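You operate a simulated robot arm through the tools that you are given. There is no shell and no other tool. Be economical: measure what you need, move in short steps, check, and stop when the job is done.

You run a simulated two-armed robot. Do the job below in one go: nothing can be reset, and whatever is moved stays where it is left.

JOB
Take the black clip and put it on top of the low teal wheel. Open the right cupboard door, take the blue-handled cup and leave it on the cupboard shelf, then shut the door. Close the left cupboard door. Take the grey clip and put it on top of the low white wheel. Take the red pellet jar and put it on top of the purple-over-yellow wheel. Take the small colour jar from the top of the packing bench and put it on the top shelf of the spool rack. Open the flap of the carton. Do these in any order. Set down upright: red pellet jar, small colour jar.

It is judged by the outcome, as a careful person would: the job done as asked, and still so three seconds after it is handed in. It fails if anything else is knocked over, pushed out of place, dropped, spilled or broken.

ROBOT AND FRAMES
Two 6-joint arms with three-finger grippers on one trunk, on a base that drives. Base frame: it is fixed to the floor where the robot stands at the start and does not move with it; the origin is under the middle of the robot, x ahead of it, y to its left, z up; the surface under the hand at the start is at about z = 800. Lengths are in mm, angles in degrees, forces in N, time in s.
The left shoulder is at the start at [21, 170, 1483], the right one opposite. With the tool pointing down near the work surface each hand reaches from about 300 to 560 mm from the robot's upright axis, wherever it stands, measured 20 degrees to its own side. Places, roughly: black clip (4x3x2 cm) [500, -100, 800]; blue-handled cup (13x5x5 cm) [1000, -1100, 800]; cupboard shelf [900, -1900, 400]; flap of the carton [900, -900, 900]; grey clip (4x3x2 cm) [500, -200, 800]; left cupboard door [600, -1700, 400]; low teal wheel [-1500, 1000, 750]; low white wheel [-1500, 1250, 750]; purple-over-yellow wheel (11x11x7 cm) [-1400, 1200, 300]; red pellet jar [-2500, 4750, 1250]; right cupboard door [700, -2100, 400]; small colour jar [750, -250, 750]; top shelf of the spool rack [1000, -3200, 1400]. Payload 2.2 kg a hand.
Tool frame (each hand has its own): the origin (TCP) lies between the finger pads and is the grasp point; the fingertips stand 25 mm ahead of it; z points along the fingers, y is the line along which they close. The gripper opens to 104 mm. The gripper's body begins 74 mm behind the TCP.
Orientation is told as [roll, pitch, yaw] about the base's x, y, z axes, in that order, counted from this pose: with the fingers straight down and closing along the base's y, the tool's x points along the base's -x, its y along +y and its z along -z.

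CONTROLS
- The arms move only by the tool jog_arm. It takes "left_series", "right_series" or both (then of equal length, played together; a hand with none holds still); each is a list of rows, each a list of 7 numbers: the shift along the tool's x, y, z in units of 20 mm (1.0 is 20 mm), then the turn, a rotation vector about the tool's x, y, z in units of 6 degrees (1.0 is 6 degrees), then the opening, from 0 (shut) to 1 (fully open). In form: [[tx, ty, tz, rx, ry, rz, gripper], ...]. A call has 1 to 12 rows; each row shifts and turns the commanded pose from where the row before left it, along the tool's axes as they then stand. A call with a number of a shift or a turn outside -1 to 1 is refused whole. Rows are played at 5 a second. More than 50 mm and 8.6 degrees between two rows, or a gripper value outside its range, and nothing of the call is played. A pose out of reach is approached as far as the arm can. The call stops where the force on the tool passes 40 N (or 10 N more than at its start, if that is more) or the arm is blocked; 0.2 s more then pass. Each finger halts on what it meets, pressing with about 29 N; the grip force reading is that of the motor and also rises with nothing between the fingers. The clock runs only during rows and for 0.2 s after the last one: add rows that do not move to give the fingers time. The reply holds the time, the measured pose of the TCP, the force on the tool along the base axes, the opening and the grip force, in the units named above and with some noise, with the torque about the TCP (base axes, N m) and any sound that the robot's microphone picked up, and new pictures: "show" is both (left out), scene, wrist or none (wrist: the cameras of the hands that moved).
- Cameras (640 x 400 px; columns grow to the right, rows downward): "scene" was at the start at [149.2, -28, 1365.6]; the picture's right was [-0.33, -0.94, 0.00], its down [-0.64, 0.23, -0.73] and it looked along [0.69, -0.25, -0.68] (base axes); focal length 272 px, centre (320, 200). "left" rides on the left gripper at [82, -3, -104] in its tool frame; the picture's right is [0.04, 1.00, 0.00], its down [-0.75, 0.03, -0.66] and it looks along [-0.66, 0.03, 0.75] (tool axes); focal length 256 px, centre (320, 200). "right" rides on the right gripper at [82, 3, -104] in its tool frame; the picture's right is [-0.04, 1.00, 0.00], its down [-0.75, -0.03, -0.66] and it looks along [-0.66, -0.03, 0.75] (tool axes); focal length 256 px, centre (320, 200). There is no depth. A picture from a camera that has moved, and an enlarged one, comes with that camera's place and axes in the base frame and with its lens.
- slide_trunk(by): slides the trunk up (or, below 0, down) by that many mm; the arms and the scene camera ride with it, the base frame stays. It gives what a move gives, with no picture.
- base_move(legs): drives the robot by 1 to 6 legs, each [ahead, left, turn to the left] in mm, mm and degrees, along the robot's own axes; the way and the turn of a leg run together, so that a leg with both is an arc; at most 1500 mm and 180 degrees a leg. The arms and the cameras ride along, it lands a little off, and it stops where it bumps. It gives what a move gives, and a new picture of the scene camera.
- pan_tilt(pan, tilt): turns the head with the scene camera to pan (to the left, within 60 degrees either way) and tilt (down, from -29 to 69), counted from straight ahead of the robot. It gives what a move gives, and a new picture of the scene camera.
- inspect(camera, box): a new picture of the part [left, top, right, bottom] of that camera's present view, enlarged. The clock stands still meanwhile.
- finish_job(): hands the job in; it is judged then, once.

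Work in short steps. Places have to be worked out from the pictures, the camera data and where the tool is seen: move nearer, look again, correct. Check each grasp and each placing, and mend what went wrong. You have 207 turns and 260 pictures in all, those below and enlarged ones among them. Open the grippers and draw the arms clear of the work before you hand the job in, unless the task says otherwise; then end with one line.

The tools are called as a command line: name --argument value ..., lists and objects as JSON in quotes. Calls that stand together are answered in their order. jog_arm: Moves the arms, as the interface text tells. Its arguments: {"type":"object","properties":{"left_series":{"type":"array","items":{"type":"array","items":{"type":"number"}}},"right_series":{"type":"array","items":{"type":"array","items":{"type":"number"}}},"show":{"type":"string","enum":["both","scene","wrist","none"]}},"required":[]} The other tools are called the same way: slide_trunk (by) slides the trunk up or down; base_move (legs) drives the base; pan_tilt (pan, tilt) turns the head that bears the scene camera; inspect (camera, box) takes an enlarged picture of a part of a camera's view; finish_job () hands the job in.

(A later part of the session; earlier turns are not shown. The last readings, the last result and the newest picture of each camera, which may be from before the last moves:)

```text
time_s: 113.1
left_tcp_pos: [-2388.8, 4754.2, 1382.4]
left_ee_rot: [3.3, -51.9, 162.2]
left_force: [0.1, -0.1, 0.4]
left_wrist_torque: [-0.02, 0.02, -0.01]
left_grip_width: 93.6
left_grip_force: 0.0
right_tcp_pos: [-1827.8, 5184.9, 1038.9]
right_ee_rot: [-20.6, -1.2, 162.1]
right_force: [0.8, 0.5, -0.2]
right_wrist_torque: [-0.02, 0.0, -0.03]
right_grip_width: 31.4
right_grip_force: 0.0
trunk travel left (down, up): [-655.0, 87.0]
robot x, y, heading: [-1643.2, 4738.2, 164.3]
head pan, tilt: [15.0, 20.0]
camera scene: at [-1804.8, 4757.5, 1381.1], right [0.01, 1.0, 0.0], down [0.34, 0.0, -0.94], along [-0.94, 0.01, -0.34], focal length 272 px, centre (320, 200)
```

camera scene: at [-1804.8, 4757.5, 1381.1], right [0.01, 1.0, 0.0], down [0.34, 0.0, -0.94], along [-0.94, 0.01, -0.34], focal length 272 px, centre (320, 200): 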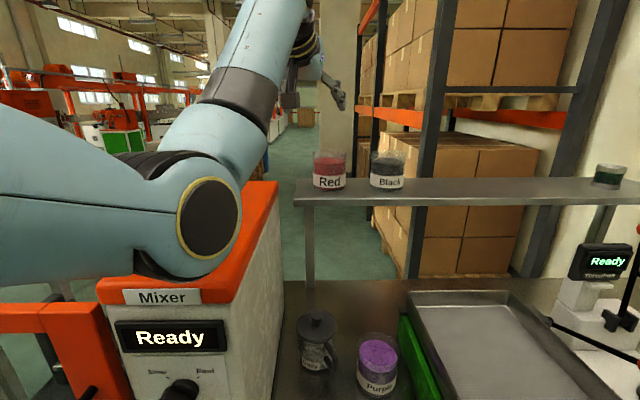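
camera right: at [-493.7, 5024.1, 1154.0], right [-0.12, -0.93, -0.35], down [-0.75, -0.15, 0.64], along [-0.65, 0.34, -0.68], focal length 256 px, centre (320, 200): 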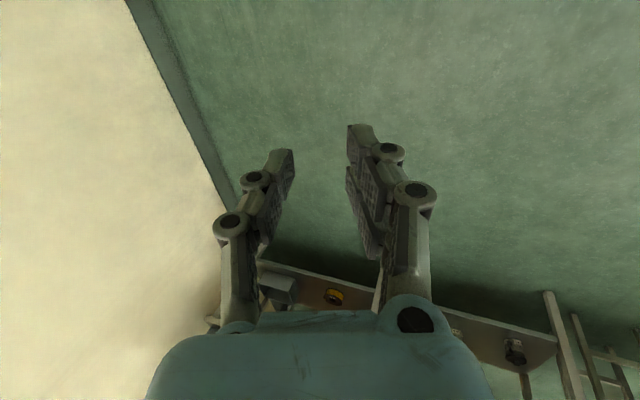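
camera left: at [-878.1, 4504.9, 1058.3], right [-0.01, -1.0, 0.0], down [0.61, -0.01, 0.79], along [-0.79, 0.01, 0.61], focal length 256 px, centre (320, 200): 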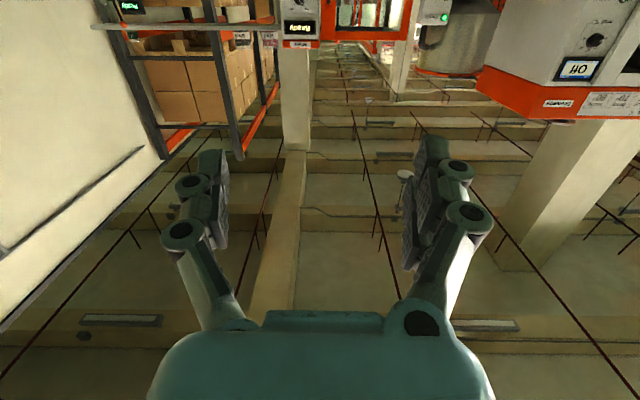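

The left elbow hangs right over the mixer, so lowering there is unsafe. I back off 600 mm and swap roles: the right hand (whose elbow will hang over the low tray) takes the jar, and the left is tucked.

base_move --legs '[[-600, 0, 0]]'

jog_arm --left_series '[[0.98, 0.6, -0.12, 0, 0.75, 0, 0.3], [0.99, 0.6, -0.04, 0, 0.75, 0, 0.3], [0.99, 0.6, 0.03, 0, 0.75, 0, 0.3], [0.98, 0.6, 0.11, 0, 0.75, 0, 0.3], [0.97, 0.6, 0.19, 0, 0.75, 0, 0.3], [0.95, 0.6, 0.26, 0, 0.75, 0, 0.3], [0.93, 0.6, 0.34, 0, 0.75, 0, 0.3], [0.9, 0.6, 0.41, 0, 0.75, 0, 0.3], [0.87, 0.6, 0.48, 0, 0.75, 0, 0.3], [0.83, 0.6, 0.55, 0, 0.75, 0, 0.3], [0.78, 0.6, 0.61, 0, 0.75, 0, 0.3], [0.73, 0.6, 0.67, 0, 0.75, 0, 0.3]]' --right_series '[[-0.8, 0.8, 0, -0.29, 0, 0, 0.6], [-0.8, 0.8, 0, -0.29, 0, 0, 0.6], [-0.8, 0.8, 0, -0.29, 0, 0, 0.6], [-0.8, 0.8, 0, -0.29, 0, 0, 0.6], [-0.8, 0.8, 0, -0.29, 0, 0, 0.6], [-0.8, 0.8, 0, -0.29, 0, 0, 0.6], [-0.8, 0.8, 0, -0.29, 0, 0, 0.6], [-0.8, 0.8, 0, -0.29, 0, 0, 0.6], [-0.8, 0.8, 0, -0.29, 0, 0, 0.6], [-0.8, 0.8, 0, -0.29, 0, 0, 0.6], [-0.8, 0.8, 0, -0.29, 0, 0, 0.6], [-0.8, 0.8, 0, -0.29, 0, 0, 0.6]]' --show "none"

jog_arm --right_series '[[-0.6, 0, -0.7, 0, -0.75, 0, 0.6], [-0.65, 0, -0.65, 0, -0.75, 0, 0.6], [-0.7, 0, -0.6, 0, -0.75, 0, 0.6], [-0.75, 0, -0.54, 0, -0.75, 0, 0.6], [-0.79, 0, -0.48, 0, -0.75, 0, 0.6], [-0.82, 0, -0.42, 0, -0.75, 0, 0.6], [-0.85, 0, -0.35, 0, -0.75, 0, 0.6], [-0.88, 0, -0.28, 0, -0.75, 0, 0.6], [-0.9, 0, -0.21, 0, -0.75, 0, 0.6], [-0.91, 0, -0.14, 0, -0.75, 0, 0.6], [-0.92, 0, -0.07, 0, -0.75, 0, 0.6], [-0.92, 0, 0, 0, -0.75, 0, 0.6]]' --show "scene"

```text
time_s: 116.5
left_tcp_pos: [-1811.9, 4587.0, 1382.9]
left_ee_rot: [3.2, -51.9, 162.6]
left_force: [-0.7, 0.5, 0.9]
left_wrist_torque: [0.03, -0.02, 0.01]
left_grip_width: 93.6
left_grip_force: 0.1
right_tcp_pos: [-1254.3, 5024.6, 1039.4]
right_ee_rot: [-20.6, -1.4, 162.5]
right_force: [-0.1, -0.2, -0.7]
right_wrist_torque: [0.02, 0.01, 0.03]
right_grip_width: 30.8
right_grip_force: 0.1
trunk travel left (down, up): [-655.0, 87.0]
robot x, y, heading: [-1069.2, 4575.1, 165.0]
head pan, tilt: [15.0, 20.0]
camera scene: at [-1228.7, 4596.2, 1381.1], right [0.0, 1.0, 0.0], down [0.34, 0.0, -0.94], along [-0.94, 0.0, -0.34], focal length 272 px, centre (320, 200)
```

scene: 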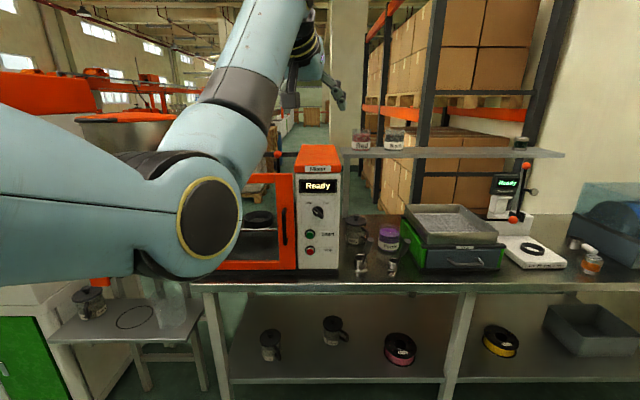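

```text
time_s: 119.1
left_tcp_pos: [-1748.1, 4405.6, 1181.3]
left_ee_rot: [2.0, 2.2, 165.3]
left_force: [-0.8, -0.6, -1.0]
left_wrist_torque: [0.0, 0.0, 0.02]
left_grip_width: 31.2
left_grip_force: 0.0
left hand out of reach, approached as far as the arm can: row 7, 8, 9, 10, 11, 12
right_tcp_pos: [-1497.1, 4901.5, 1006.5]
right_ee_rot: [0.3, -1.2, 162.5]
right_force: [0.5, 0.5, 0.2]
right_wrist_torque: [0.0, -0.02, 0.02]
right_grip_width: 62.2
right_grip_force: 0.1
trunk travel left (down, up): [-655.0, 87.0]
robot x, y, heading: [-1065.1, 4580.1, 164.4]
head pan, tilt: [15.0, 20.0]
```

```text
time_s: 121.7
left_tcp_pos: [-1747.0, 4407.2, 1181.9]
left_ee_rot: [2.0, 2.1, 165.3]
left_force: [-0.4, 0.4, -0.1]
left_wrist_torque: [-0.03, 0.01, -0.04]
left_grip_width: 31.5
left_grip_force: 0.2
right_tcp_pos: [-1630.5, 4944.8, 1177.9]
right_ee_rot: [0.4, -55.5, 162.1]
right_force: [-0.3, -0.4, -0.4]
right_wrist_torque: [0.0, -0.02, -0.01]
right_grip_width: 62.3
right_grip_force: 0.0
trunk travel left (down, up): [-655.0, 87.0]
robot x, y, heading: [-1068.0, 4575.1, 164.5]
head pan, tilt: [15.0, 20.0]
camera scene: at [-1229.4, 4596.2, 1381.0], right [0.0, 1.0, 0.0], down [0.34, 0.0, -0.94], along [-0.94, 0.0, -0.34], focal length 272 px, centre (320, 200)
```

scene: 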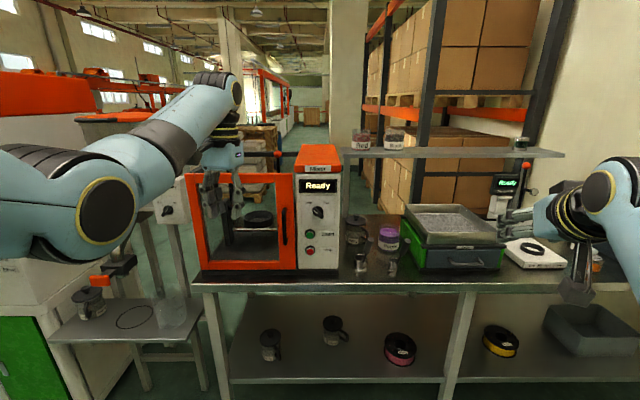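

jog_arm --left_series '[[1, 0, 0.9, 0, 0, 0, 0.3], [1, 0, 0.9, 0, 0, 0, 0.3], [1, 0, 0.9, 0, 0, 0, 0.3], [1, 0, 0.9, 0, 0, 0, 0.3], [1, 0, 0.9, 0, 0, 0, 0.3], [1, 0, 0.9, 0, 0, 0, 0.3], [1, 0, 0.9, 0, 0, 0, 0.3], [1, 0, 0.5, 0, 0, 0, 0.3], [1, 0.2, 0, 0, 0, 0, 0.3], [1, 0.2, 0, 0, 0, 0, 0.3], [1, 0.2, 0, 0, 0, 0, 0.3], [1, 0.2, 0, 0, 0, 0, 0.3]]' --right_series '[[-0.82, 0, -0.57, 0, 0, 0, 0.9], [-0.82, 0, -0.57, 0, 0, 0, 0.9], [-0.82, 0, -0.57, 0, 0, 0, 0.9], [-0.41, 0, -0.28, 0, 0, 0, 0.9], [0, 0, 0, 0, 0, 0, 0.9], [0, 0, 0, 0, 0, 0, 0.9], [0, 0, 0, 0, 0, 0, 0.9], [0, 0, 0, 0, 0, 0, 0.9], [0, 0, 0, 0, 0, 0, 0.9], [0, 0, 0, 0, 0, 0, 0.9], [0, 0, 0, 0, 0, 0, 0.9], [0, 0, 0, 0, 0, 0, 0.9]]' --show "none"

```text
time_s: 124.3
left_tcp_pos: [-1528.9, 4324.6, 1045.1]
left_ee_rot: [2.0, 1.9, 165.3]
left_force: [0.3, -0.7, 0.2]
left_wrist_torque: [0.04, 0.02, 0.03]
left_grip_width: 31.2
left_grip_force: 0.0
left hand out of reach, approached as far as the arm can: row 1, 2, 3
right_tcp_pos: [-1627.7, 4946.5, 1247.5]
right_ee_rot: [0.5, -55.2, 162.1]
right_force: [1.2, -0.2, -0.5]
right_wrist_torque: [-0.01, 0.0, 0.0]
right_grip_width: 93.6
right_grip_force: 0.1
trunk travel left (down, up): [-655.0, 87.0]
robot x, y, heading: [-1066.4, 4575.5, 165.0]
head pan, tilt: [15.0, 20.0]
```

base_move --legs '[[0, 0, 30], [412, -356, 0]]'

pan_tilt --pan -10 --tilt 20

```text
time_s: 128.8
left_tcp_pos: [-1830.0, 4363.9, 1043.6]
left_ee_rot: [1.9, 1.9, -164.8]
left_force: [0.0, 0.0, 0.4]
left_wrist_torque: [-0.03, 0.01, -0.01]
left_grip_width: 31.2
left_grip_force: 0.0
right_tcp_pos: [-2223.9, 4853.7, 1246.4]
right_ee_rot: [0.5, -55.3, -168.0]
right_force: [-0.3, -0.1, 0.8]
right_wrist_torque: [0.0, 0.0, -0.03]
right_grip_width: 93.5
right_grip_force: 0.1
trunk travel left (down, up): [-655.0, 87.0]
robot x, y, heading: [-1553.7, 4811.5, -165.3]
head pan, tilt: [15.0, 20.0]
camera scene: at [-1702.5, 4749.7, 1381.0], right [-0.49, 0.87, 0.0], down [0.3, 0.17, -0.94], along [-0.82, -0.46, -0.34], focal length 272 px, centre (320, 200)
```

scene: 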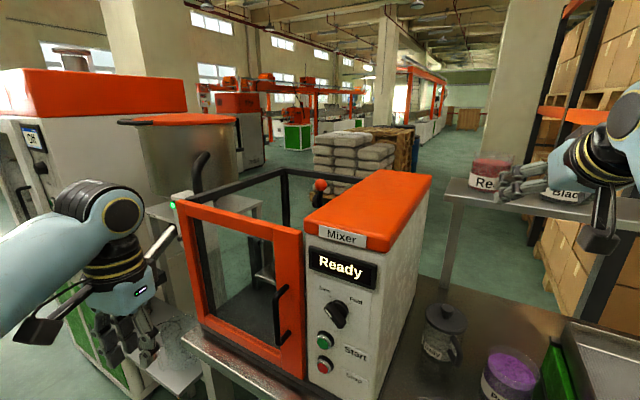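

```text
time_s: 129.7
left_tcp_pos: [-1829.0, 4365.3, 1043.1]
left_ee_rot: [2.0, 1.9, -164.7]
left_force: [0.2, 0.2, -0.1]
left_wrist_torque: [0.01, 0.0, 0.05]
left_grip_width: 31.2
left_grip_force: 0.0
right_tcp_pos: [-2224.4, 4853.8, 1247.2]
right_ee_rot: [0.5, -55.3, -167.9]
right_force: [1.5, 0.4, -0.4]
right_wrist_torque: [0.01, 0.0, 0.0]
right_grip_width: 93.6
right_grip_force: 0.1
trunk travel left (down, up): [-655.0, 87.0]
robot x, y, heading: [-1552.5, 4815.0, -165.2]
head pan, tilt: [-10.0, 20.0]
camera scene: at [-1713.8, 4787.9, 1381.1], right [-0.08, 1.0, 0.0], down [0.34, 0.03, -0.94], along [-0.94, -0.08, -0.34], focal length 272 px, centre (320, 200)
```

scene: 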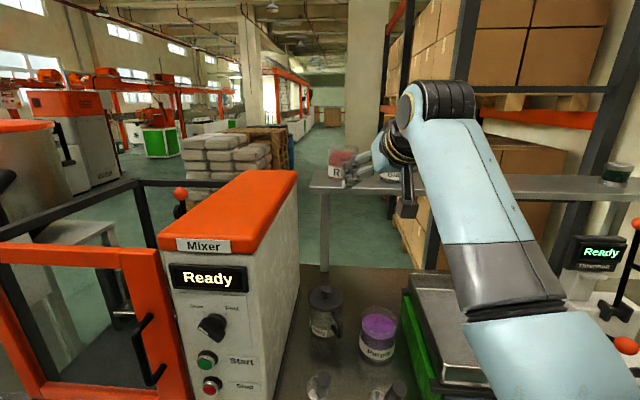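

The right arm has ample clearance. I check the right wrist view for the jar.

jog_arm --right_series '[[0, 0, 0, 0, 0, 0, 0.9]]' --show "wrist"

```text
time_s: 130.1
left_tcp_pos: [-1828.7, 4365.6, 1044.3]
left_ee_rot: [2.0, 1.9, -164.8]
left_force: [0.5, -0.2, -0.3]
left_wrist_torque: [-0.01, 0.0, 0.0]
left_grip_width: 31.0
left_grip_force: 0.1
right_tcp_pos: [-2223.4, 4854.2, 1247.0]
right_ee_rot: [0.6, -55.3, -168.0]
right_force: [0.0, 0.5, 0.3]
right_wrist_torque: [0.0, 0.01, -0.02]
right_grip_width: 93.5
right_grip_force: 0.1
trunk travel left (down, up): [-655.0, 87.0]
robot x, y, heading: [-1553.9, 4815.9, -165.5]
head pan, tilt: [-10.0, 20.0]
camera right: at [-2093.8, 4878.2, 1240.3], right [0.19, -0.98, 0.04], down [0.1, 0.06, 0.99], along [-0.98, -0.19, 0.11], focal length 256 px, centre (320, 200)
```

right: 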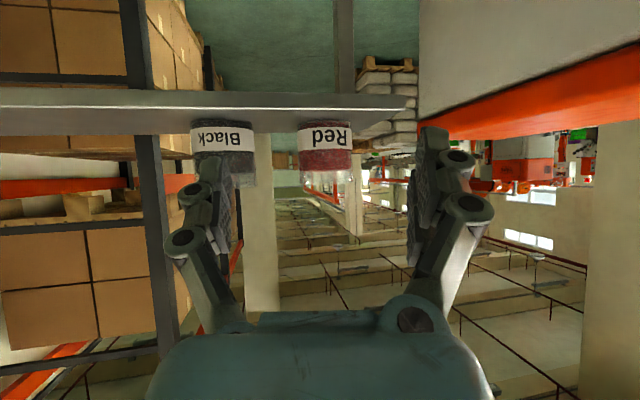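

The jar is ~8 mm to the hand's left and 290 mm ahead. I drive 100 mm closer, then lower 37 mm and approach 90 mm.

base_move --legs '[[100, 0, 0]]'

jog_arm --right_series '[[0.82, 0.1, 0.57, 0, 0, 0, 1], [0.7, 0.1, 0.48, 0, 0, 0, 1], [-0.57, 0, 0.82, 0, 0, 0, 1], [-0.57, 0, 0.82, 0, 0, 0, 1], [-0.57, 0, 0.82, 0, 0, 0, 1], [-0.57, 0, 0.82, 0, 0, 0, 1], [0, 0, 0, 0, 0, 0, 1]]' --show "wrist"

```text
time_s: 131.3
left_tcp_pos: [-1926.9, 4339.6, 1043.9]
left_ee_rot: [2.0, 2.1, -164.7]
left_force: [-0.4, 0.3, 0.4]
left_wrist_torque: [0.0, -0.02, -0.01]
left_grip_width: 31.2
left_grip_force: 0.1
right_tcp_pos: [-2321.9, 4827.4, 1246.5]
right_ee_rot: [0.5, -55.2, -167.8]
right_force: [0.0, -0.2, 0.4]
right_wrist_torque: [0.04, -0.02, 0.04]
right_grip_width: 93.8
right_grip_force: 0.1
trunk travel left (down, up): [-655.0, 87.0]
robot x, y, heading: [-1651.0, 4785.1, -165.3]
head pan, tilt: [-10.0, 20.0]
camera scene: at [-1812.5, 4762.0, 1380.9], right [-0.08, 1.0, 0.0], down [0.34, 0.03, -0.94], along [-0.94, -0.08, -0.34], focal length 272 px, centre (320, 200)
```

scene: 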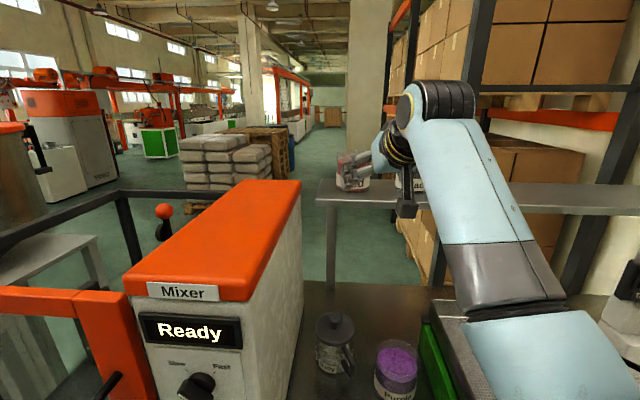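

```text
time_s: 132.9
left_tcp_pos: [-1927.0, 4339.9, 1044.6]
left_ee_rot: [2.0, 2.0, -164.8]
left_force: [0.2, -0.2, -0.3]
left_wrist_torque: [0.0, -0.02, -0.03]
left_grip_width: 31.3
left_grip_force: 0.1
right_tcp_pos: [-2398.8, 4808.0, 1210.9]
right_ee_rot: [0.5, -55.3, -168.0]
right_force: [0.1, 0.0, -0.1]
right_wrist_torque: [0.02, 0.01, 0.01]
right_grip_width: 103.8
right_grip_force: 0.1
trunk travel left (down, up): [-655.0, 87.0]
robot x, y, heading: [-1651.1, 4784.7, -165.3]
head pan, tilt: [-10.0, 20.0]
camera right: at [-2269.7, 4832.1, 1203.9], right [0.19, -0.98, 0.04], down [0.1, 0.06, 0.99], along [-0.98, -0.19, 0.11], focal length 256 px, centre (320, 200)
```

right: 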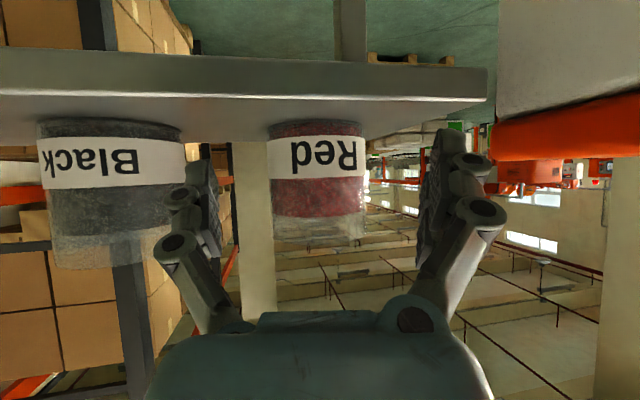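

Aligned within ~3 mm; jar centre about 105 mm ahead. I move forward and close on it.

jog_arm --right_series '[[-0.57, -0.13, 0.82, 0, 0, 0, 1], [-0.57, 0, 0.82, 0, 0, 0, 1], [-0.57, 0, 0.82, 0, 0, 0, 1], [-0.57, 0, 0.82, 0, 0, 0, 1], [-0.57, 0, 0.82, 0, 0, 0, 1], [0, 0, 0, 0, 0, 0, 1]]' --show "wrist"

```text
time_s: 134.3
left_tcp_pos: [-1925.5, 4339.7, 1044.2]
left_ee_rot: [2.0, 1.8, -164.6]
left_force: [-0.2, -0.8, 0.8]
left_wrist_torque: [0.05, -0.02, -0.01]
left_grip_width: 31.1
left_grip_force: 0.1
right_tcp_pos: [-2498.2, 4786.9, 1211.8]
right_ee_rot: [0.6, -55.3, -167.9]
right_force: [0.0, -0.4, 0.6]
right_wrist_torque: [0.01, 0.0, -0.02]
right_grip_width: 103.9
right_grip_force: 0.1
trunk travel left (down, up): [-655.0, 87.0]
robot x, y, heading: [-1652.7, 4786.2, -165.1]
head pan, tilt: [-10.0, 20.0]
camera right: at [-2366.2, 4811.9, 1205.0], right [0.19, -0.98, 0.04], down [0.1, 0.06, 0.99], along [-0.98, -0.19, 0.11], focal length 256 px, centre (320, 200)
```

right: 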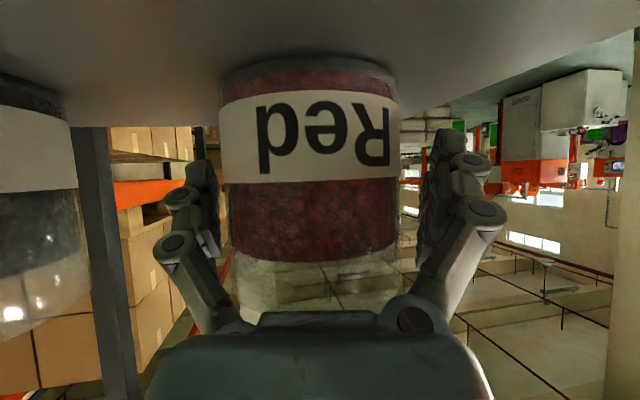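

The jar is between the fingers; closing now.

jog_arm --right_series '[[0, 0, 0, 0, 0, 0, 0.6], [0, 0, 0, 0, 0, 0, 0.6], [0, 0, 0, 0, 0, 0, 0.6], [0, 0, 0, 0, 0, 0, 0.6]]' --show "none"

```text
time_s: 135.3
left_tcp_pos: [-1926.4, 4340.2, 1044.1]
left_ee_rot: [1.9, 1.8, -164.8]
left_force: [-0.8, 0.2, 0.2]
left_wrist_torque: [0.0, 0.01, 0.0]
left_grip_width: 31.4
left_grip_force: 0.1
right_tcp_pos: [-2495.4, 4788.7, 1212.1]
right_ee_rot: [0.5, -55.4, -167.9]
right_force: [-0.7, 1.8, 3.2]
right_wrist_torque: [0.3, 0.16, 0.04]
right_grip_width: 93.0
right_grip_force: 29.4
trunk travel left (down, up): [-655.0, 87.0]
robot x, y, heading: [-1651.8, 4789.3, -165.8]
head pan, tilt: [-10.0, 20.0]
```

Gripped at 93 mm. I lift 60 mm and check.

jog_arm --right_series '[[-0.41, 0, -0.28, 0, 0, 0, 0.6], [-0.82, 0, -0.57, 0, 0, 0, 0.6], [-0.82, 0, -0.57, 0, 0, 0, 0.6], [-0.41, 0, -0.28, 0, 0, 0, 0.6], [0, 0, 0, 0, 0, 0, 0.6]]' --show "wrist"

base_move --legs '[[-600, 0, 0]]'

```text
time_s: 136.5
left_tcp_pos: [-1925.7, 4339.7, 1044.4]
left_ee_rot: [2.1, 2.0, -164.7]
left_force: [-0.3, -1.0, 0.0]
left_wrist_torque: [-0.02, 0.01, -0.04]
left_grip_width: 31.2
left_grip_force: 0.2
right_tcp_pos: [-2496.0, 4787.2, 1269.7]
right_ee_rot: [0.6, -55.3, -167.9]
right_force: [0.2, -0.1, -3.6]
right_wrist_torque: [0.02, 0.0, -0.04]
right_grip_width: 92.8
right_grip_force: 29.1
trunk travel left (down, up): [-655.0, 87.0]
robot x, y, heading: [-1649.9, 4786.6, -165.4]
head pan, tilt: [-10.0, 20.0]
camera right: at [-2366.4, 4811.8, 1263.0], right [0.19, -0.98, 0.04], down [0.1, 0.06, 0.99], along [-0.98, -0.19, 0.11], focal length 256 px, centre (320, 200)
```

right: 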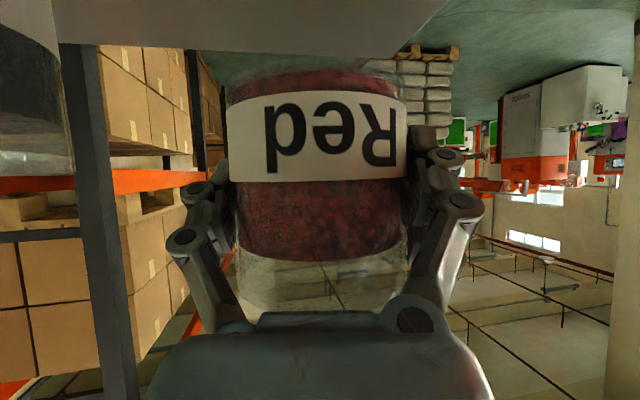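

```text
time_s: 139.8
left_tcp_pos: [-1356.3, 4489.0, 1043.3]
left_ee_rot: [2.0, 1.9, -165.1]
left_force: [0.6, 0.8, -0.2]
left_wrist_torque: [0.01, -0.03, 0.0]
left_grip_width: 31.2
left_grip_force: 0.1
right_tcp_pos: [-1923.1, 4942.1, 1269.0]
right_ee_rot: [0.5, -55.3, -168.3]
right_force: [-0.2, 0.8, -3.4]
right_wrist_torque: [0.0, 0.01, 0.03]
right_grip_width: 92.4
right_grip_force: 29.2
trunk travel left (down, up): [-655.0, 87.0]
robot x, y, heading: [-1078.3, 4936.8, -165.3]
head pan, tilt: [-10.0, 20.0]
camera scene: at [-1239.3, 4911.6, 1381.0], right [-0.08, 1.0, 0.0], down [0.34, 0.03, -0.94], along [-0.94, -0.07, -0.34], focal length 272 px, centre (320, 200)
```

scene: 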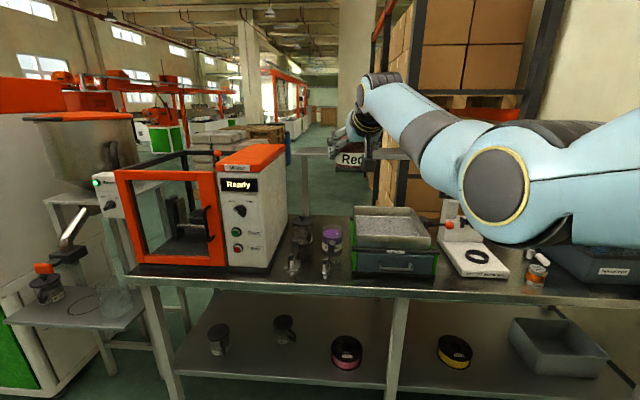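

Jar is held upright. I turn to heading 180, back into the aisle and strafe to the wheel table.

base_move --legs '[[0, 0, -15], [-750, 0, 0], [0, 1300, 0], [0, 1300, 0], [0, 1300, 0]]'

pan_tilt --pan -10 --tilt 35

```text
time_s: 163.2
left_tcp_pos: [-660.1, 657.8, 1043.6]
left_ee_rot: [2.0, 2.0, -177.9]
left_force: [0.1, -0.7, -0.9]
left_wrist_torque: [0.0, 0.02, 0.01]
left_grip_width: 31.2
left_grip_force: 0.1
right_tcp_pos: [-1111.2, 1224.4, 1269.8]
right_ee_rot: [0.5, -55.2, 178.8]
right_force: [0.7, -0.8, -2.4]
right_wrist_torque: [0.02, -0.02, 0.01]
right_grip_width: 91.6
right_grip_force: 28.8
trunk travel left (down, up): [-655.0, 87.0]
robot x, y, heading: [-288.1, 1032.4, -178.4]
head pan, tilt: [-10.0, 20.0]
camera scene: at [-451.7, 1043.3, 1381.0], right [0.15, 0.99, 0.0], down [0.34, -0.05, -0.94], along [-0.93, 0.14, -0.34], focal length 272 px, centre (320, 200)
```

scene: 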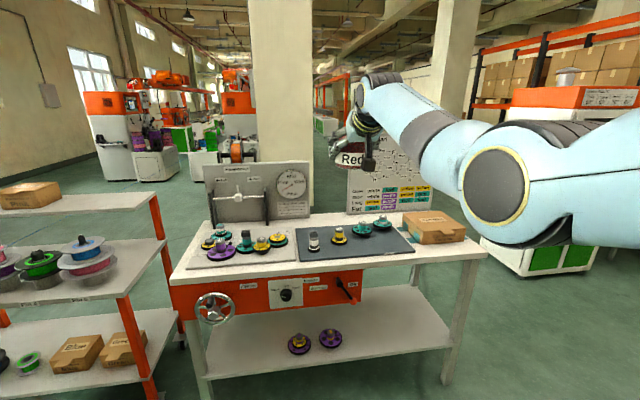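

```text
time_s: 163.9
left_tcp_pos: [-659.3, 657.4, 1044.8]
left_ee_rot: [1.9, 2.0, -177.8]
left_force: [0.2, -0.3, 0.2]
left_wrist_torque: [0.02, -0.02, 0.0]
left_grip_width: 31.1
left_grip_force: 0.1
right_tcp_pos: [-1113.3, 1224.4, 1268.9]
right_ee_rot: [0.6, -55.2, 178.8]
right_force: [-0.1, -0.2, -4.0]
right_wrist_torque: [0.03, -0.02, 0.0]
right_grip_width: 90.9
right_grip_force: 28.8
trunk travel left (down, up): [-655.0, 87.0]
robot x, y, heading: [-290.7, 1031.9, -178.5]
head pan, tilt: [-10.0, 35.0]
camera scene: at [-446.7, 1042.9, 1357.2], right [0.15, 0.99, 0.0], down [0.57, -0.09, -0.82], along [-0.81, 0.12, -0.57], focal length 272 px, centre (320, 200)
```

scene: 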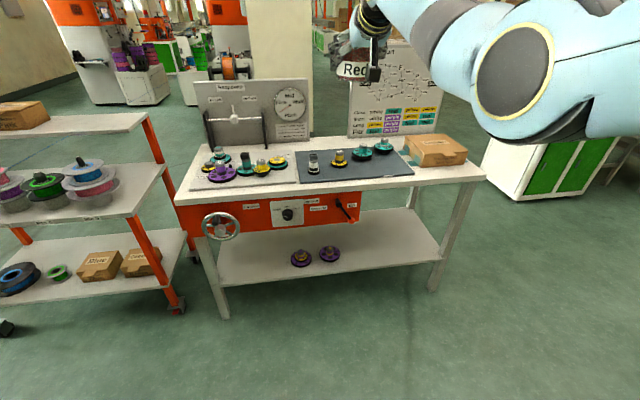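

I lower the trunk in two slides for the low shelf and check the jar in hand.

slide_trunk --by -400

slide_trunk --by -240

pan_tilt --pan -8 --tilt 25

jog_arm --right_series '[[0, 0, 0, 0, 0, 0, 0.5]]' --show "wrist"

```text
time_s: 167.8
left_tcp_pos: [-659.3, 657.3, 644.6]
left_ee_rot: [2.1, 1.9, -177.9]
left_force: [-0.6, 0.7, 0.5]
left_wrist_torque: [-0.03, 0.01, -0.02]
left_grip_width: 31.2
left_grip_force: 0.0
right_tcp_pos: [-1112.2, 1224.5, 869.5]
right_ee_rot: [0.5, -55.3, 178.8]
right_force: [1.1, 0.2, -3.5]
right_wrist_torque: [-0.04, 0.01, 0.01]
right_grip_width: 90.9
right_grip_force: 29.0
trunk travel left (down, up): [-255.0, 487.0]
robot x, y, heading: [-292.1, 1033.2, -178.4]
head pan, tilt: [-10.0, 35.0]
```

```text
time_s: 170.2
left_tcp_pos: [-658.4, 658.3, 405.7]
left_ee_rot: [2.1, 1.8, -178.0]
left_force: [0.6, -0.1, 0.6]
left_wrist_torque: [0.03, -0.01, 0.0]
left_grip_width: 31.1
left_grip_force: 0.1
right_tcp_pos: [-1110.6, 1223.1, 630.6]
right_ee_rot: [0.6, -55.3, 178.7]
right_force: [-0.1, -0.2, -2.9]
right_wrist_torque: [0.01, 0.01, -0.01]
right_grip_width: 91.2
right_grip_force: 28.8
trunk travel left (down, up): [-15.0, 727.0]
robot x, y, heading: [-287.9, 1032.7, -178.5]
head pan, tilt: [-10.0, 35.0]
```

```text
time_s: 171.0
left_tcp_pos: [-659.1, 657.4, 403.7]
left_ee_rot: [2.1, 2.0, -177.9]
left_force: [0.2, -0.5, -1.2]
left_wrist_torque: [0.03, 0.01, -0.01]
left_grip_width: 31.1
left_grip_force: 0.1
right_tcp_pos: [-1112.1, 1225.1, 630.3]
right_ee_rot: [0.5, -55.2, 178.8]
right_force: [-0.8, 0.4, -3.0]
right_wrist_torque: [-0.06, -0.02, 0.03]
right_grip_width: 90.9
right_grip_force: 28.5
trunk travel left (down, up): [-15.0, 727.0]
robot x, y, heading: [-286.1, 1031.2, -178.3]
head pan, tilt: [-8.0, 25.0]
camera scene: at [-481.4, 1039.4, 720.1], right [0.11, 0.99, 0.0], down [0.42, -0.05, -0.91], along [-0.9, 0.1, -0.42], focal length 272 px, centre (320, 200)
```

scene: 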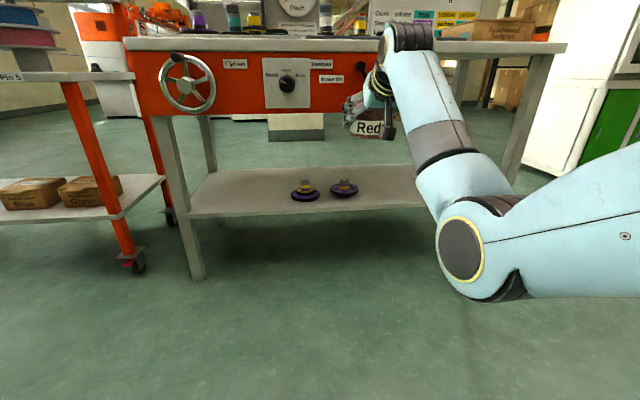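

```text
time_s: 171.4
left_tcp_pos: [-659.1, 657.6, 403.5]
left_ee_rot: [1.9, 2.1, -177.9]
left_force: [-0.5, 0.5, 0.5]
left_wrist_torque: [0.0, 0.02, -0.02]
left_grip_width: 31.2
left_grip_force: 0.0
right_tcp_pos: [-1110.6, 1224.3, 629.9]
right_ee_rot: [0.5, -55.2, 178.8]
right_force: [0.0, -0.1, -3.1]
right_wrist_torque: [0.0, 0.0, 0.04]
right_grip_width: 91.0
right_grip_force: 28.8
trunk travel left (down, up): [-15.0, 727.0]
robot x, y, heading: [-290.2, 1033.5, -178.6]
head pan, tilt: [-8.0, 25.0]
camera right: at [-979.4, 1218.6, 622.7], right [-0.04, -1.0, 0.04], down [0.11, 0.03, 0.99], along [-0.99, 0.04, 0.11], focal length 256 px, centre (320, 200)
```

right: 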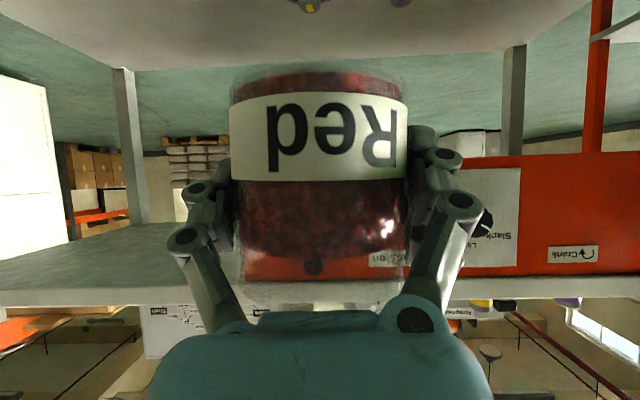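

inspect --camera "scene" --box '[270, 150, 400, 220]'

```text
4.92 times, centred on (335, 185) of scene
camera zoom: at [-481.4, 1039.4, 720.2], right [0.11, 0.99, 0.0], down [0.42, -0.05, -0.91], along [-0.9, 0.1, -0.42], focal length 1342 px, centre (246, 274)
```

zoom: 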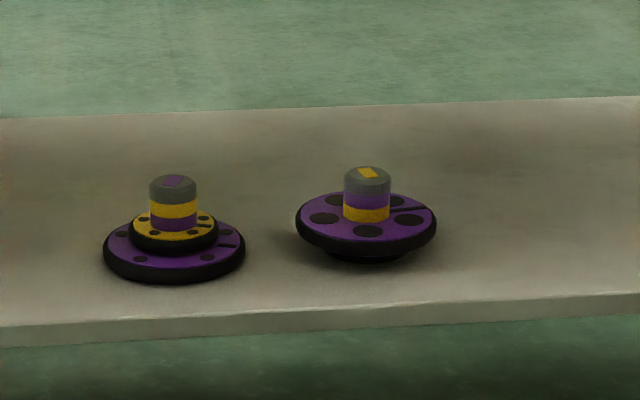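

Target cap top triangulates to [-1437,1240,356]. I lower the hand ~204 mm and draw it back ~96 mm, then will drive the jar in under the panel.

jog_arm --right_series '[[0.93, 0, 0.15, 0, 0, 0, 0.5], [0.93, 0, 0.15, 0, 0, 0, 0.5], [0.93, 0, 0.15, 0, 0, 0, 0.5], [0.93, 0, 0.15, 0, 0, 0, 0.5], [0.93, 0, 0.15, 0, 0, 0, 0.5], [0.93, 0, 0.15, 0, 0, 0, 0.5], [0.93, 0, 0.15, 0, 0, 0, 0.5], [0.93, 0, 0.15, 0, 0, 0, 0.5], [0.93, 0, 0.15, 0, 0, 0, 0.5], [0.93, 0, 0.15, 0, 0, 0, 0.5], [0.93, 0, 0.15, 0, 0, 0, 0.5], [0.93, 0, 0.15, 0, 0, 0, 0.5]]' --show "scene"

```text
time_s: 174.0
left_tcp_pos: [-658.9, 659.1, 404.2]
left_ee_rot: [2.0, 2.0, -177.9]
left_force: [0.9, -1.0, -0.3]
left_wrist_torque: [0.02, -0.04, 0.02]
left_grip_width: 31.2
left_grip_force: 0.1
right_tcp_pos: [-1013.8, 1224.2, 425.7]
right_ee_rot: [0.4, -55.3, 178.8]
right_force: [-0.6, -0.2, -3.3]
right_wrist_torque: [0.01, 0.02, -0.01]
right_grip_width: 90.8
right_grip_force: 28.9
trunk travel left (down, up): [-15.0, 727.0]
robot x, y, heading: [-290.9, 1028.3, -178.4]
head pan, tilt: [-8.0, 25.0]
camera scene: at [-481.3, 1039.4, 720.2], right [0.11, 0.99, 0.0], down [0.42, -0.05, -0.91], along [-0.9, 0.1, -0.42], focal length 272 px, centre (320, 200)
```

scene: 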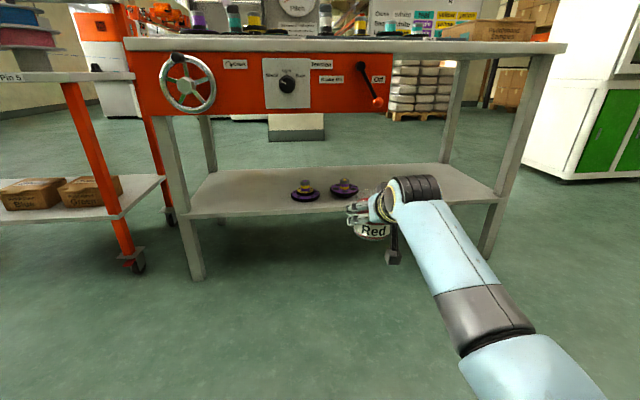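

inspect --camera "scene" --box '[320, 165, 440, 275]'

inspect --camera "right" --box '[140, 0, 500, 360]'

```text
3.64 times, centred on (380, 220) of scene
camera zoom: at [-481.3, 1039.4, 720.2], right [0.11, 0.99, 0.0], down [0.42, -0.05, -0.91], along [-0.9, 0.1, -0.42], focal length 991 px, centre (102, 127)
```

zoom: 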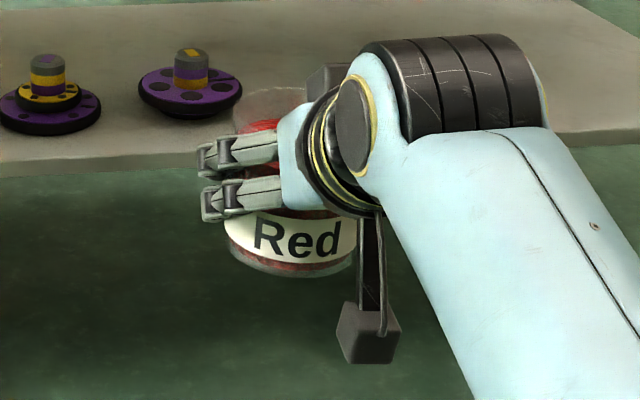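

```text
1.11 times, centred on (320, 180) of right
camera zoom: at [-881.1, 1217.3, 420.1], right [-0.04, -1.0, 0.04], down [0.11, 0.03, 0.99], along [-0.99, 0.04, 0.11], focal length 284 px, centre (320, 222)
```

zoom: 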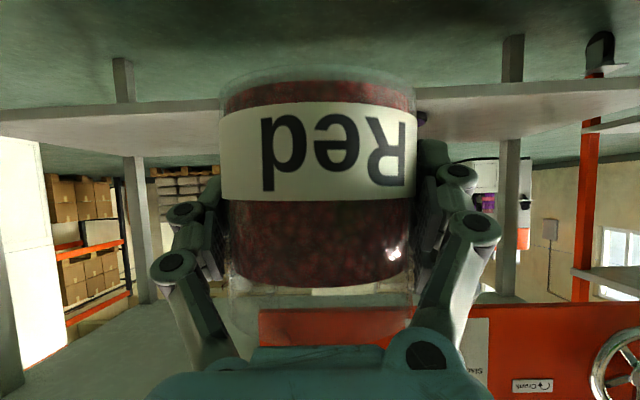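

Jar axis is ~6 mm ahead of the TCP, upright. I drive 260 mm forward and 28 mm right, then check again.

base_move --legs '[[260, -28, 0]]'

inspect --camera "scene" --box '[290, 150, 450, 270]'

```text
time_s: 175.8
left_tcp_pos: [-918.5, 677.9, 403.1]
left_ee_rot: [2.1, 2.0, -177.9]
left_force: [-0.5, -0.1, 0.4]
left_wrist_torque: [0.01, 0.02, -0.01]
left_grip_width: 31.3
left_grip_force: 0.1
right_tcp_pos: [-1273.0, 1244.2, 427.5]
right_ee_rot: [0.4, -55.2, 178.9]
right_force: [-0.5, 0.2, -3.3]
right_wrist_torque: [-0.01, 0.02, -0.02]
right_grip_width: 90.6
right_grip_force: 29.1
trunk travel left (down, up): [-15.0, 727.0]
robot x, y, heading: [-550.7, 1051.7, -178.5]
head pan, tilt: [-8.0, 25.0]
camera scene: at [-741.0, 1060.6, 720.2], right [0.11, 0.99, 0.0], down [0.42, -0.05, -0.91], along [-0.9, 0.1, -0.42], focal length 272 px, centre (320, 200)
```

scene: 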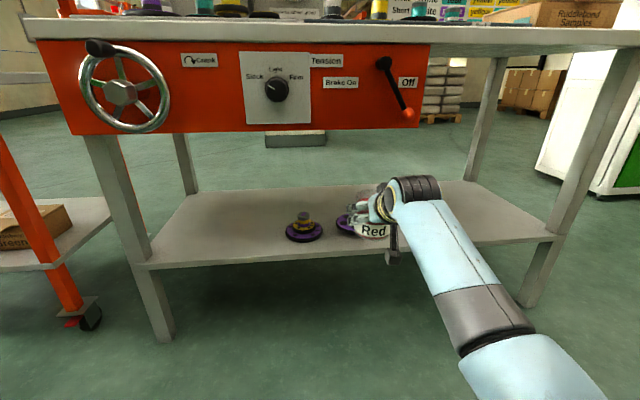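

```text
3.33 times, centred on (370, 210) of scene
camera zoom: at [-741.0, 1060.6, 720.2], right [0.11, 0.99, 0.0], down [0.42, -0.05, -0.91], along [-0.9, 0.1, -0.42], focal length 908 px, centre (153, 167)
```

zoom: 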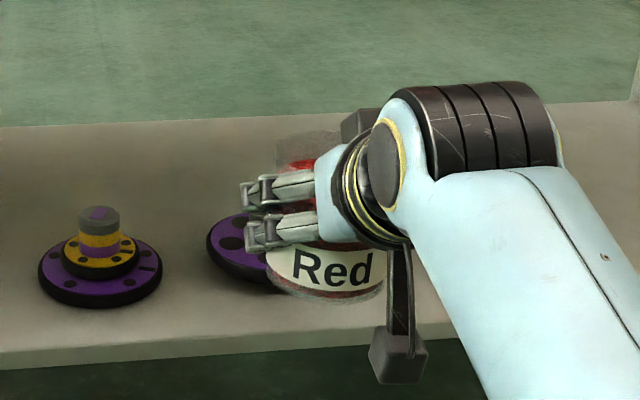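

Only 158 mm straight on remains; I drive 150 and correct with the arm.

base_move --legs '[[150, 0, 0]]'

jog_arm --right_series '[[0, 0, 0, 0, 0, 0, 0.5]]' --show "wrist"

inspect --camera "scene" --box '[270, 180, 430, 290]'

```text
time_s: 177.2
left_tcp_pos: [-1073.8, 675.3, 403.1]
left_ee_rot: [2.0, 1.9, -178.0]
left_force: [0.3, 0.4, -0.4]
left_wrist_torque: [0.01, -0.02, -0.01]
left_grip_width: 31.3
left_grip_force: 0.0
right_tcp_pos: [-1427.2, 1242.6, 428.2]
right_ee_rot: [0.5, -55.2, 178.7]
right_force: [0.4, 0.2, -2.9]
right_wrist_torque: [0.01, 0.0, 0.01]
right_grip_width: 90.4
right_grip_force: 29.0
trunk travel left (down, up): [-15.0, 727.0]
robot x, y, heading: [-704.8, 1050.7, -178.4]
head pan, tilt: [-8.0, 25.0]
camera scene: at [-895.4, 1057.2, 720.2], right [0.12, 0.99, 0.0], down [0.42, -0.05, -0.91], along [-0.9, 0.1, -0.42], focal length 272 px, centre (320, 200)
```

scene: 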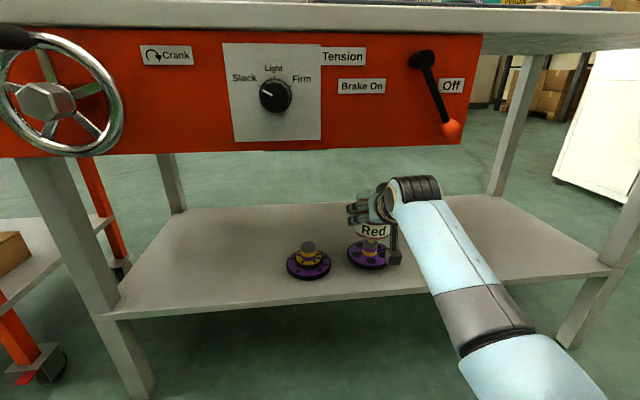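

```text
time_s: 177.6
left_tcp_pos: [-1073.9, 677.2, 404.1]
left_ee_rot: [2.1, 2.1, -178.0]
left_force: [0.1, -0.2, 0.6]
left_wrist_torque: [0.03, 0.01, 0.0]
left_grip_width: 31.0
left_grip_force: 0.0
right_tcp_pos: [-1426.0, 1241.9, 425.7]
right_ee_rot: [0.6, -55.2, 178.7]
right_force: [0.0, 0.1, -3.5]
right_wrist_torque: [0.0, 0.02, 0.03]
right_grip_width: 90.8
right_grip_force: 29.1
trunk travel left (down, up): [-15.0, 727.0]
robot x, y, heading: [-701.3, 1049.8, -178.5]
head pan, tilt: [-8.0, 25.0]
camera right: at [-1294.6, 1235.9, 419.7], right [-0.04, -1.0, 0.04], down [0.11, 0.03, 0.99], along [-0.99, 0.04, 0.11], focal length 256 px, centre (320, 200)
```

right: 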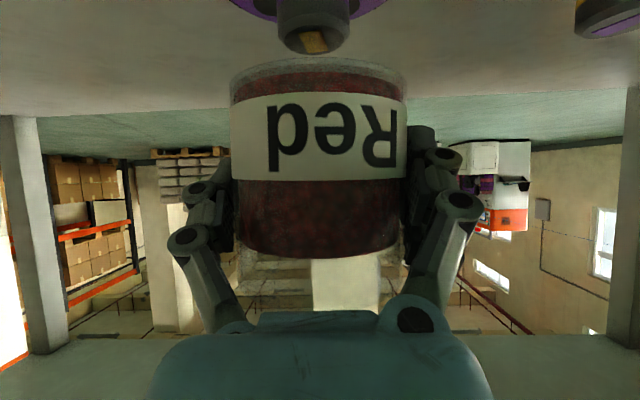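

```text
3.64 times, centred on (350, 235) of scene
camera zoom: at [-895.5, 1057.2, 720.2], right [0.12, 0.99, 0.0], down [0.42, -0.05, -0.91], along [-0.9, 0.1, -0.42], focal length 991 px, centre (211, 73)
```

zoom: 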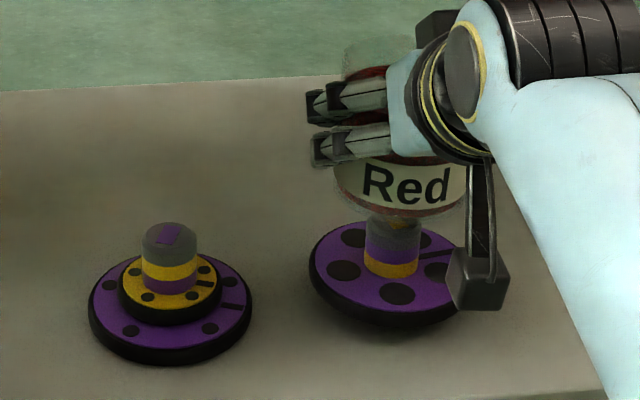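

Jar axis and cap agree within a few mm. I lower 20 mm then in 3 mm steps until contact.

jog_arm --right_series '[[0.41, 0, 0.28, 0, 0, 0, 0.5], [0.41, 0, 0.28, 0, 0, 0, 0.5], [0.12, 0, 0.085, 0, 0, 0, 0.5], [0, 0, 0, 0, 0, 0, 0.5]]' --show "none"

inspect --camera "scene" --box '[320, 190, 420, 280]'

inspect --camera "right" --box '[200, 0, 440, 130]'

```text
time_s: 178.6
left_tcp_pos: [-1074.1, 677.2, 403.6]
left_ee_rot: [2.0, 1.9, -178.1]
left_force: [-0.1, 0.3, 0.5]
left_wrist_torque: [-0.02, 0.02, 0.04]
left_grip_width: 31.4
left_grip_force: 0.0
right_tcp_pos: [-1426.5, 1242.0, 402.8]
right_ee_rot: [0.4, -55.2, 178.7]
right_force: [-0.4, -0.6, -3.3]
right_wrist_torque: [0.02, -0.02, 0.03]
right_grip_width: 90.5
right_grip_force: 28.9
trunk travel left (down, up): [-15.0, 727.0]
robot x, y, heading: [-706.0, 1049.5, -178.8]
head pan, tilt: [-8.0, 25.0]
```

```text
4.44 times, centred on (370, 235) of scene
camera zoom: at [-895.5, 1057.2, 720.2], right [0.12, 0.99, 0.0], down [0.42, -0.05, -0.91], along [-0.9, 0.1, -0.42], focal length 1211 px, centre (98, 44)
```

zoom: 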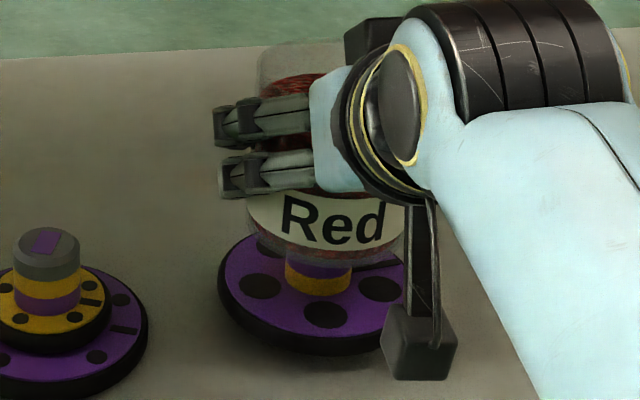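

```text
2.67 times, centred on (320, 65) of right
camera zoom: at [-1294.3, 1236.2, 396.7], right [-0.04, -1.0, 0.04], down [0.11, 0.03, 0.99], along [-0.99, 0.04, 0.11], focal length 683 px, centre (320, 560)
```

zoom: 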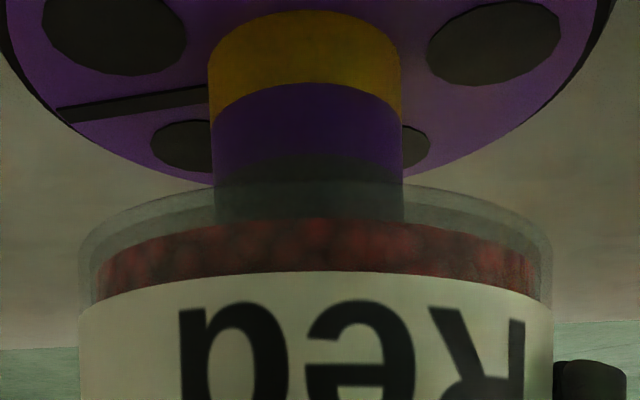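

Nearly touching and centred. I lower slowly a few more mm.

jog_arm --right_series '[[0.08, 0, 0.057, 0, 0, 0, 0.5], [0.08, 0, 0.057, 0, 0, 0, 0.5], [0, 0, 0, 0, 0, 0, 0.5]]' --show "none"

```text
time_s: 179.4
left_tcp_pos: [-1074.2, 676.4, 405.5]
left_ee_rot: [2.0, 1.8, -178.1]
left_force: [-0.2, 0.8, -0.6]
left_wrist_torque: [-0.03, 0.01, -0.02]
left_grip_width: 31.1
left_grip_force: 0.0
right_tcp_pos: [-1426.3, 1242.6, 401.8]
right_ee_rot: [0.4, -55.3, 178.8]
right_force: [0.5, 0.0, 4.2]
right_wrist_torque: [0.08, 0.08, 0.0]
right_grip_width: 90.5
right_grip_force: 28.8
trunk travel left (down, up): [-15.0, 727.0]
robot x, y, heading: [-703.0, 1050.8, -178.5]
head pan, tilt: [-8.0, 25.0]
```

Contact is felt. I press slightly, open the fingers and draw straight back.

jog_arm --right_series '[[0.03, 0, 0.02, 0, 0, 0, 0.5], [0, 0, 0, 0, 0, 0, 0.95], [0, 0, 0, 0, 0, 0, 1], [0, 0, 0, 0, 0, 0, 1], [0, 0, 0, 0, 0, 0, 1]]' --show "wrist"

inspect --camera "scene" --box '[320, 190, 420, 280]'

```text
time_s: 180.6
left_tcp_pos: [-1074.1, 675.1, 403.6]
left_ee_rot: [2.0, 2.0, -178.1]
left_force: [0.3, 0.3, 0.9]
left_wrist_torque: [0.02, 0.0, 0.0]
left_grip_width: 31.2
left_grip_force: 0.1
right_tcp_pos: [-1426.9, 1240.9, 399.1]
right_ee_rot: [0.5, -55.3, 178.7]
right_force: [-0.1, -0.1, 0.3]
right_wrist_torque: [0.0, 0.01, 0.03]
right_grip_width: 103.8
right_grip_force: 0.1
trunk travel left (down, up): [-15.0, 727.0]
robot x, y, heading: [-701.7, 1048.7, -178.8]
head pan, tilt: [-8.0, 25.0]
camera right: at [-1294.3, 1236.1, 392.9], right [-0.04, -1.0, 0.04], down [0.11, 0.03, 0.99], along [-0.99, 0.04, 0.11], focal length 256 px, centre (320, 200)
```

right: 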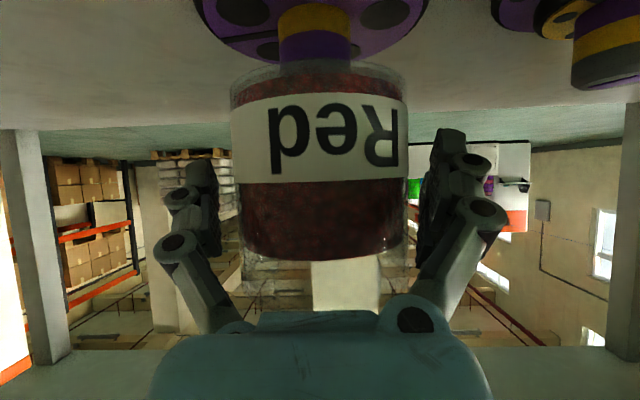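

```text
4.44 times, centred on (370, 235) of scene
camera zoom: at [-895.3, 1057.2, 720.3], right [0.12, 0.99, 0.0], down [0.42, -0.05, -0.91], along [-0.9, 0.1, -0.42], focal length 1211 px, centre (98, 44)
```

zoom: 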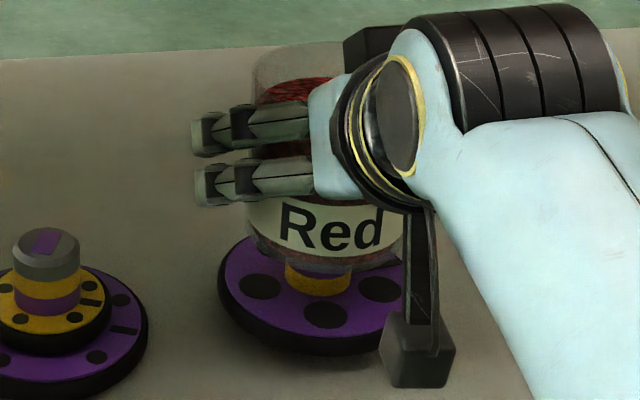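

The jar stands on the cap. I withdraw straight back 140 mm.

jog_arm --right_series '[[0.28, -0.05, -0.41, 0, 0, 0, 1], [0.57, 0, -0.82, 0, 0, 0, 1], [0.57, 0, -0.82, 0, 0, 0, 1], [0.57, 0, -0.82, 0, 0, 0, 1], [0.57, 0, -0.82, 0, 0, 0, 1], [0.57, 0, -0.82, 0, 0, 0, 1], [0.57, 0, -0.82, 0, 0, 0, 1], [0, 0, 0, 0, 0, 0, 0.6]]' --show "scene"

```text
time_s: 182.4
left_tcp_pos: [-1073.1, 676.3, 404.4]
left_ee_rot: [2.0, 2.0, -178.1]
left_force: [-0.5, 0.5, 0.1]
left_wrist_torque: [-0.02, 0.04, -0.03]
left_grip_width: 31.1
left_grip_force: 0.0
right_tcp_pos: [-1295.9, 1242.7, 400.6]
right_ee_rot: [-0.1, -55.5, 179.3]
right_force: [-0.3, -0.9, -1.3]
right_wrist_torque: [0.01, 0.01, 0.0]
right_grip_width: 62.0
right_grip_force: 0.1
trunk travel left (down, up): [-15.0, 727.0]
robot x, y, heading: [-703.5, 1048.0, -178.5]
head pan, tilt: [-8.0, 25.0]
camera scene: at [-895.2, 1057.2, 720.3], right [0.12, 0.99, 0.0], down [0.42, -0.05, -0.91], along [-0.9, 0.1, -0.42], focal length 272 px, centre (320, 200)
```

scene: 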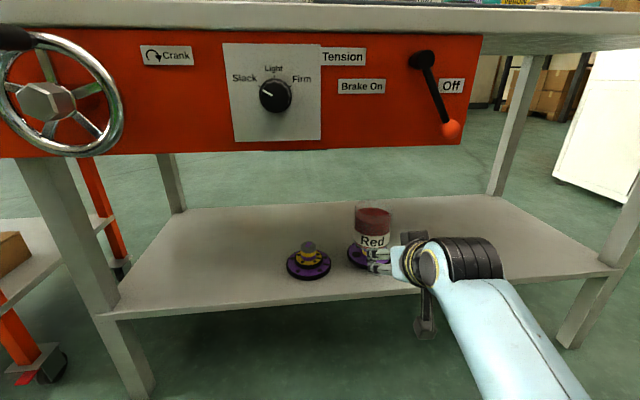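

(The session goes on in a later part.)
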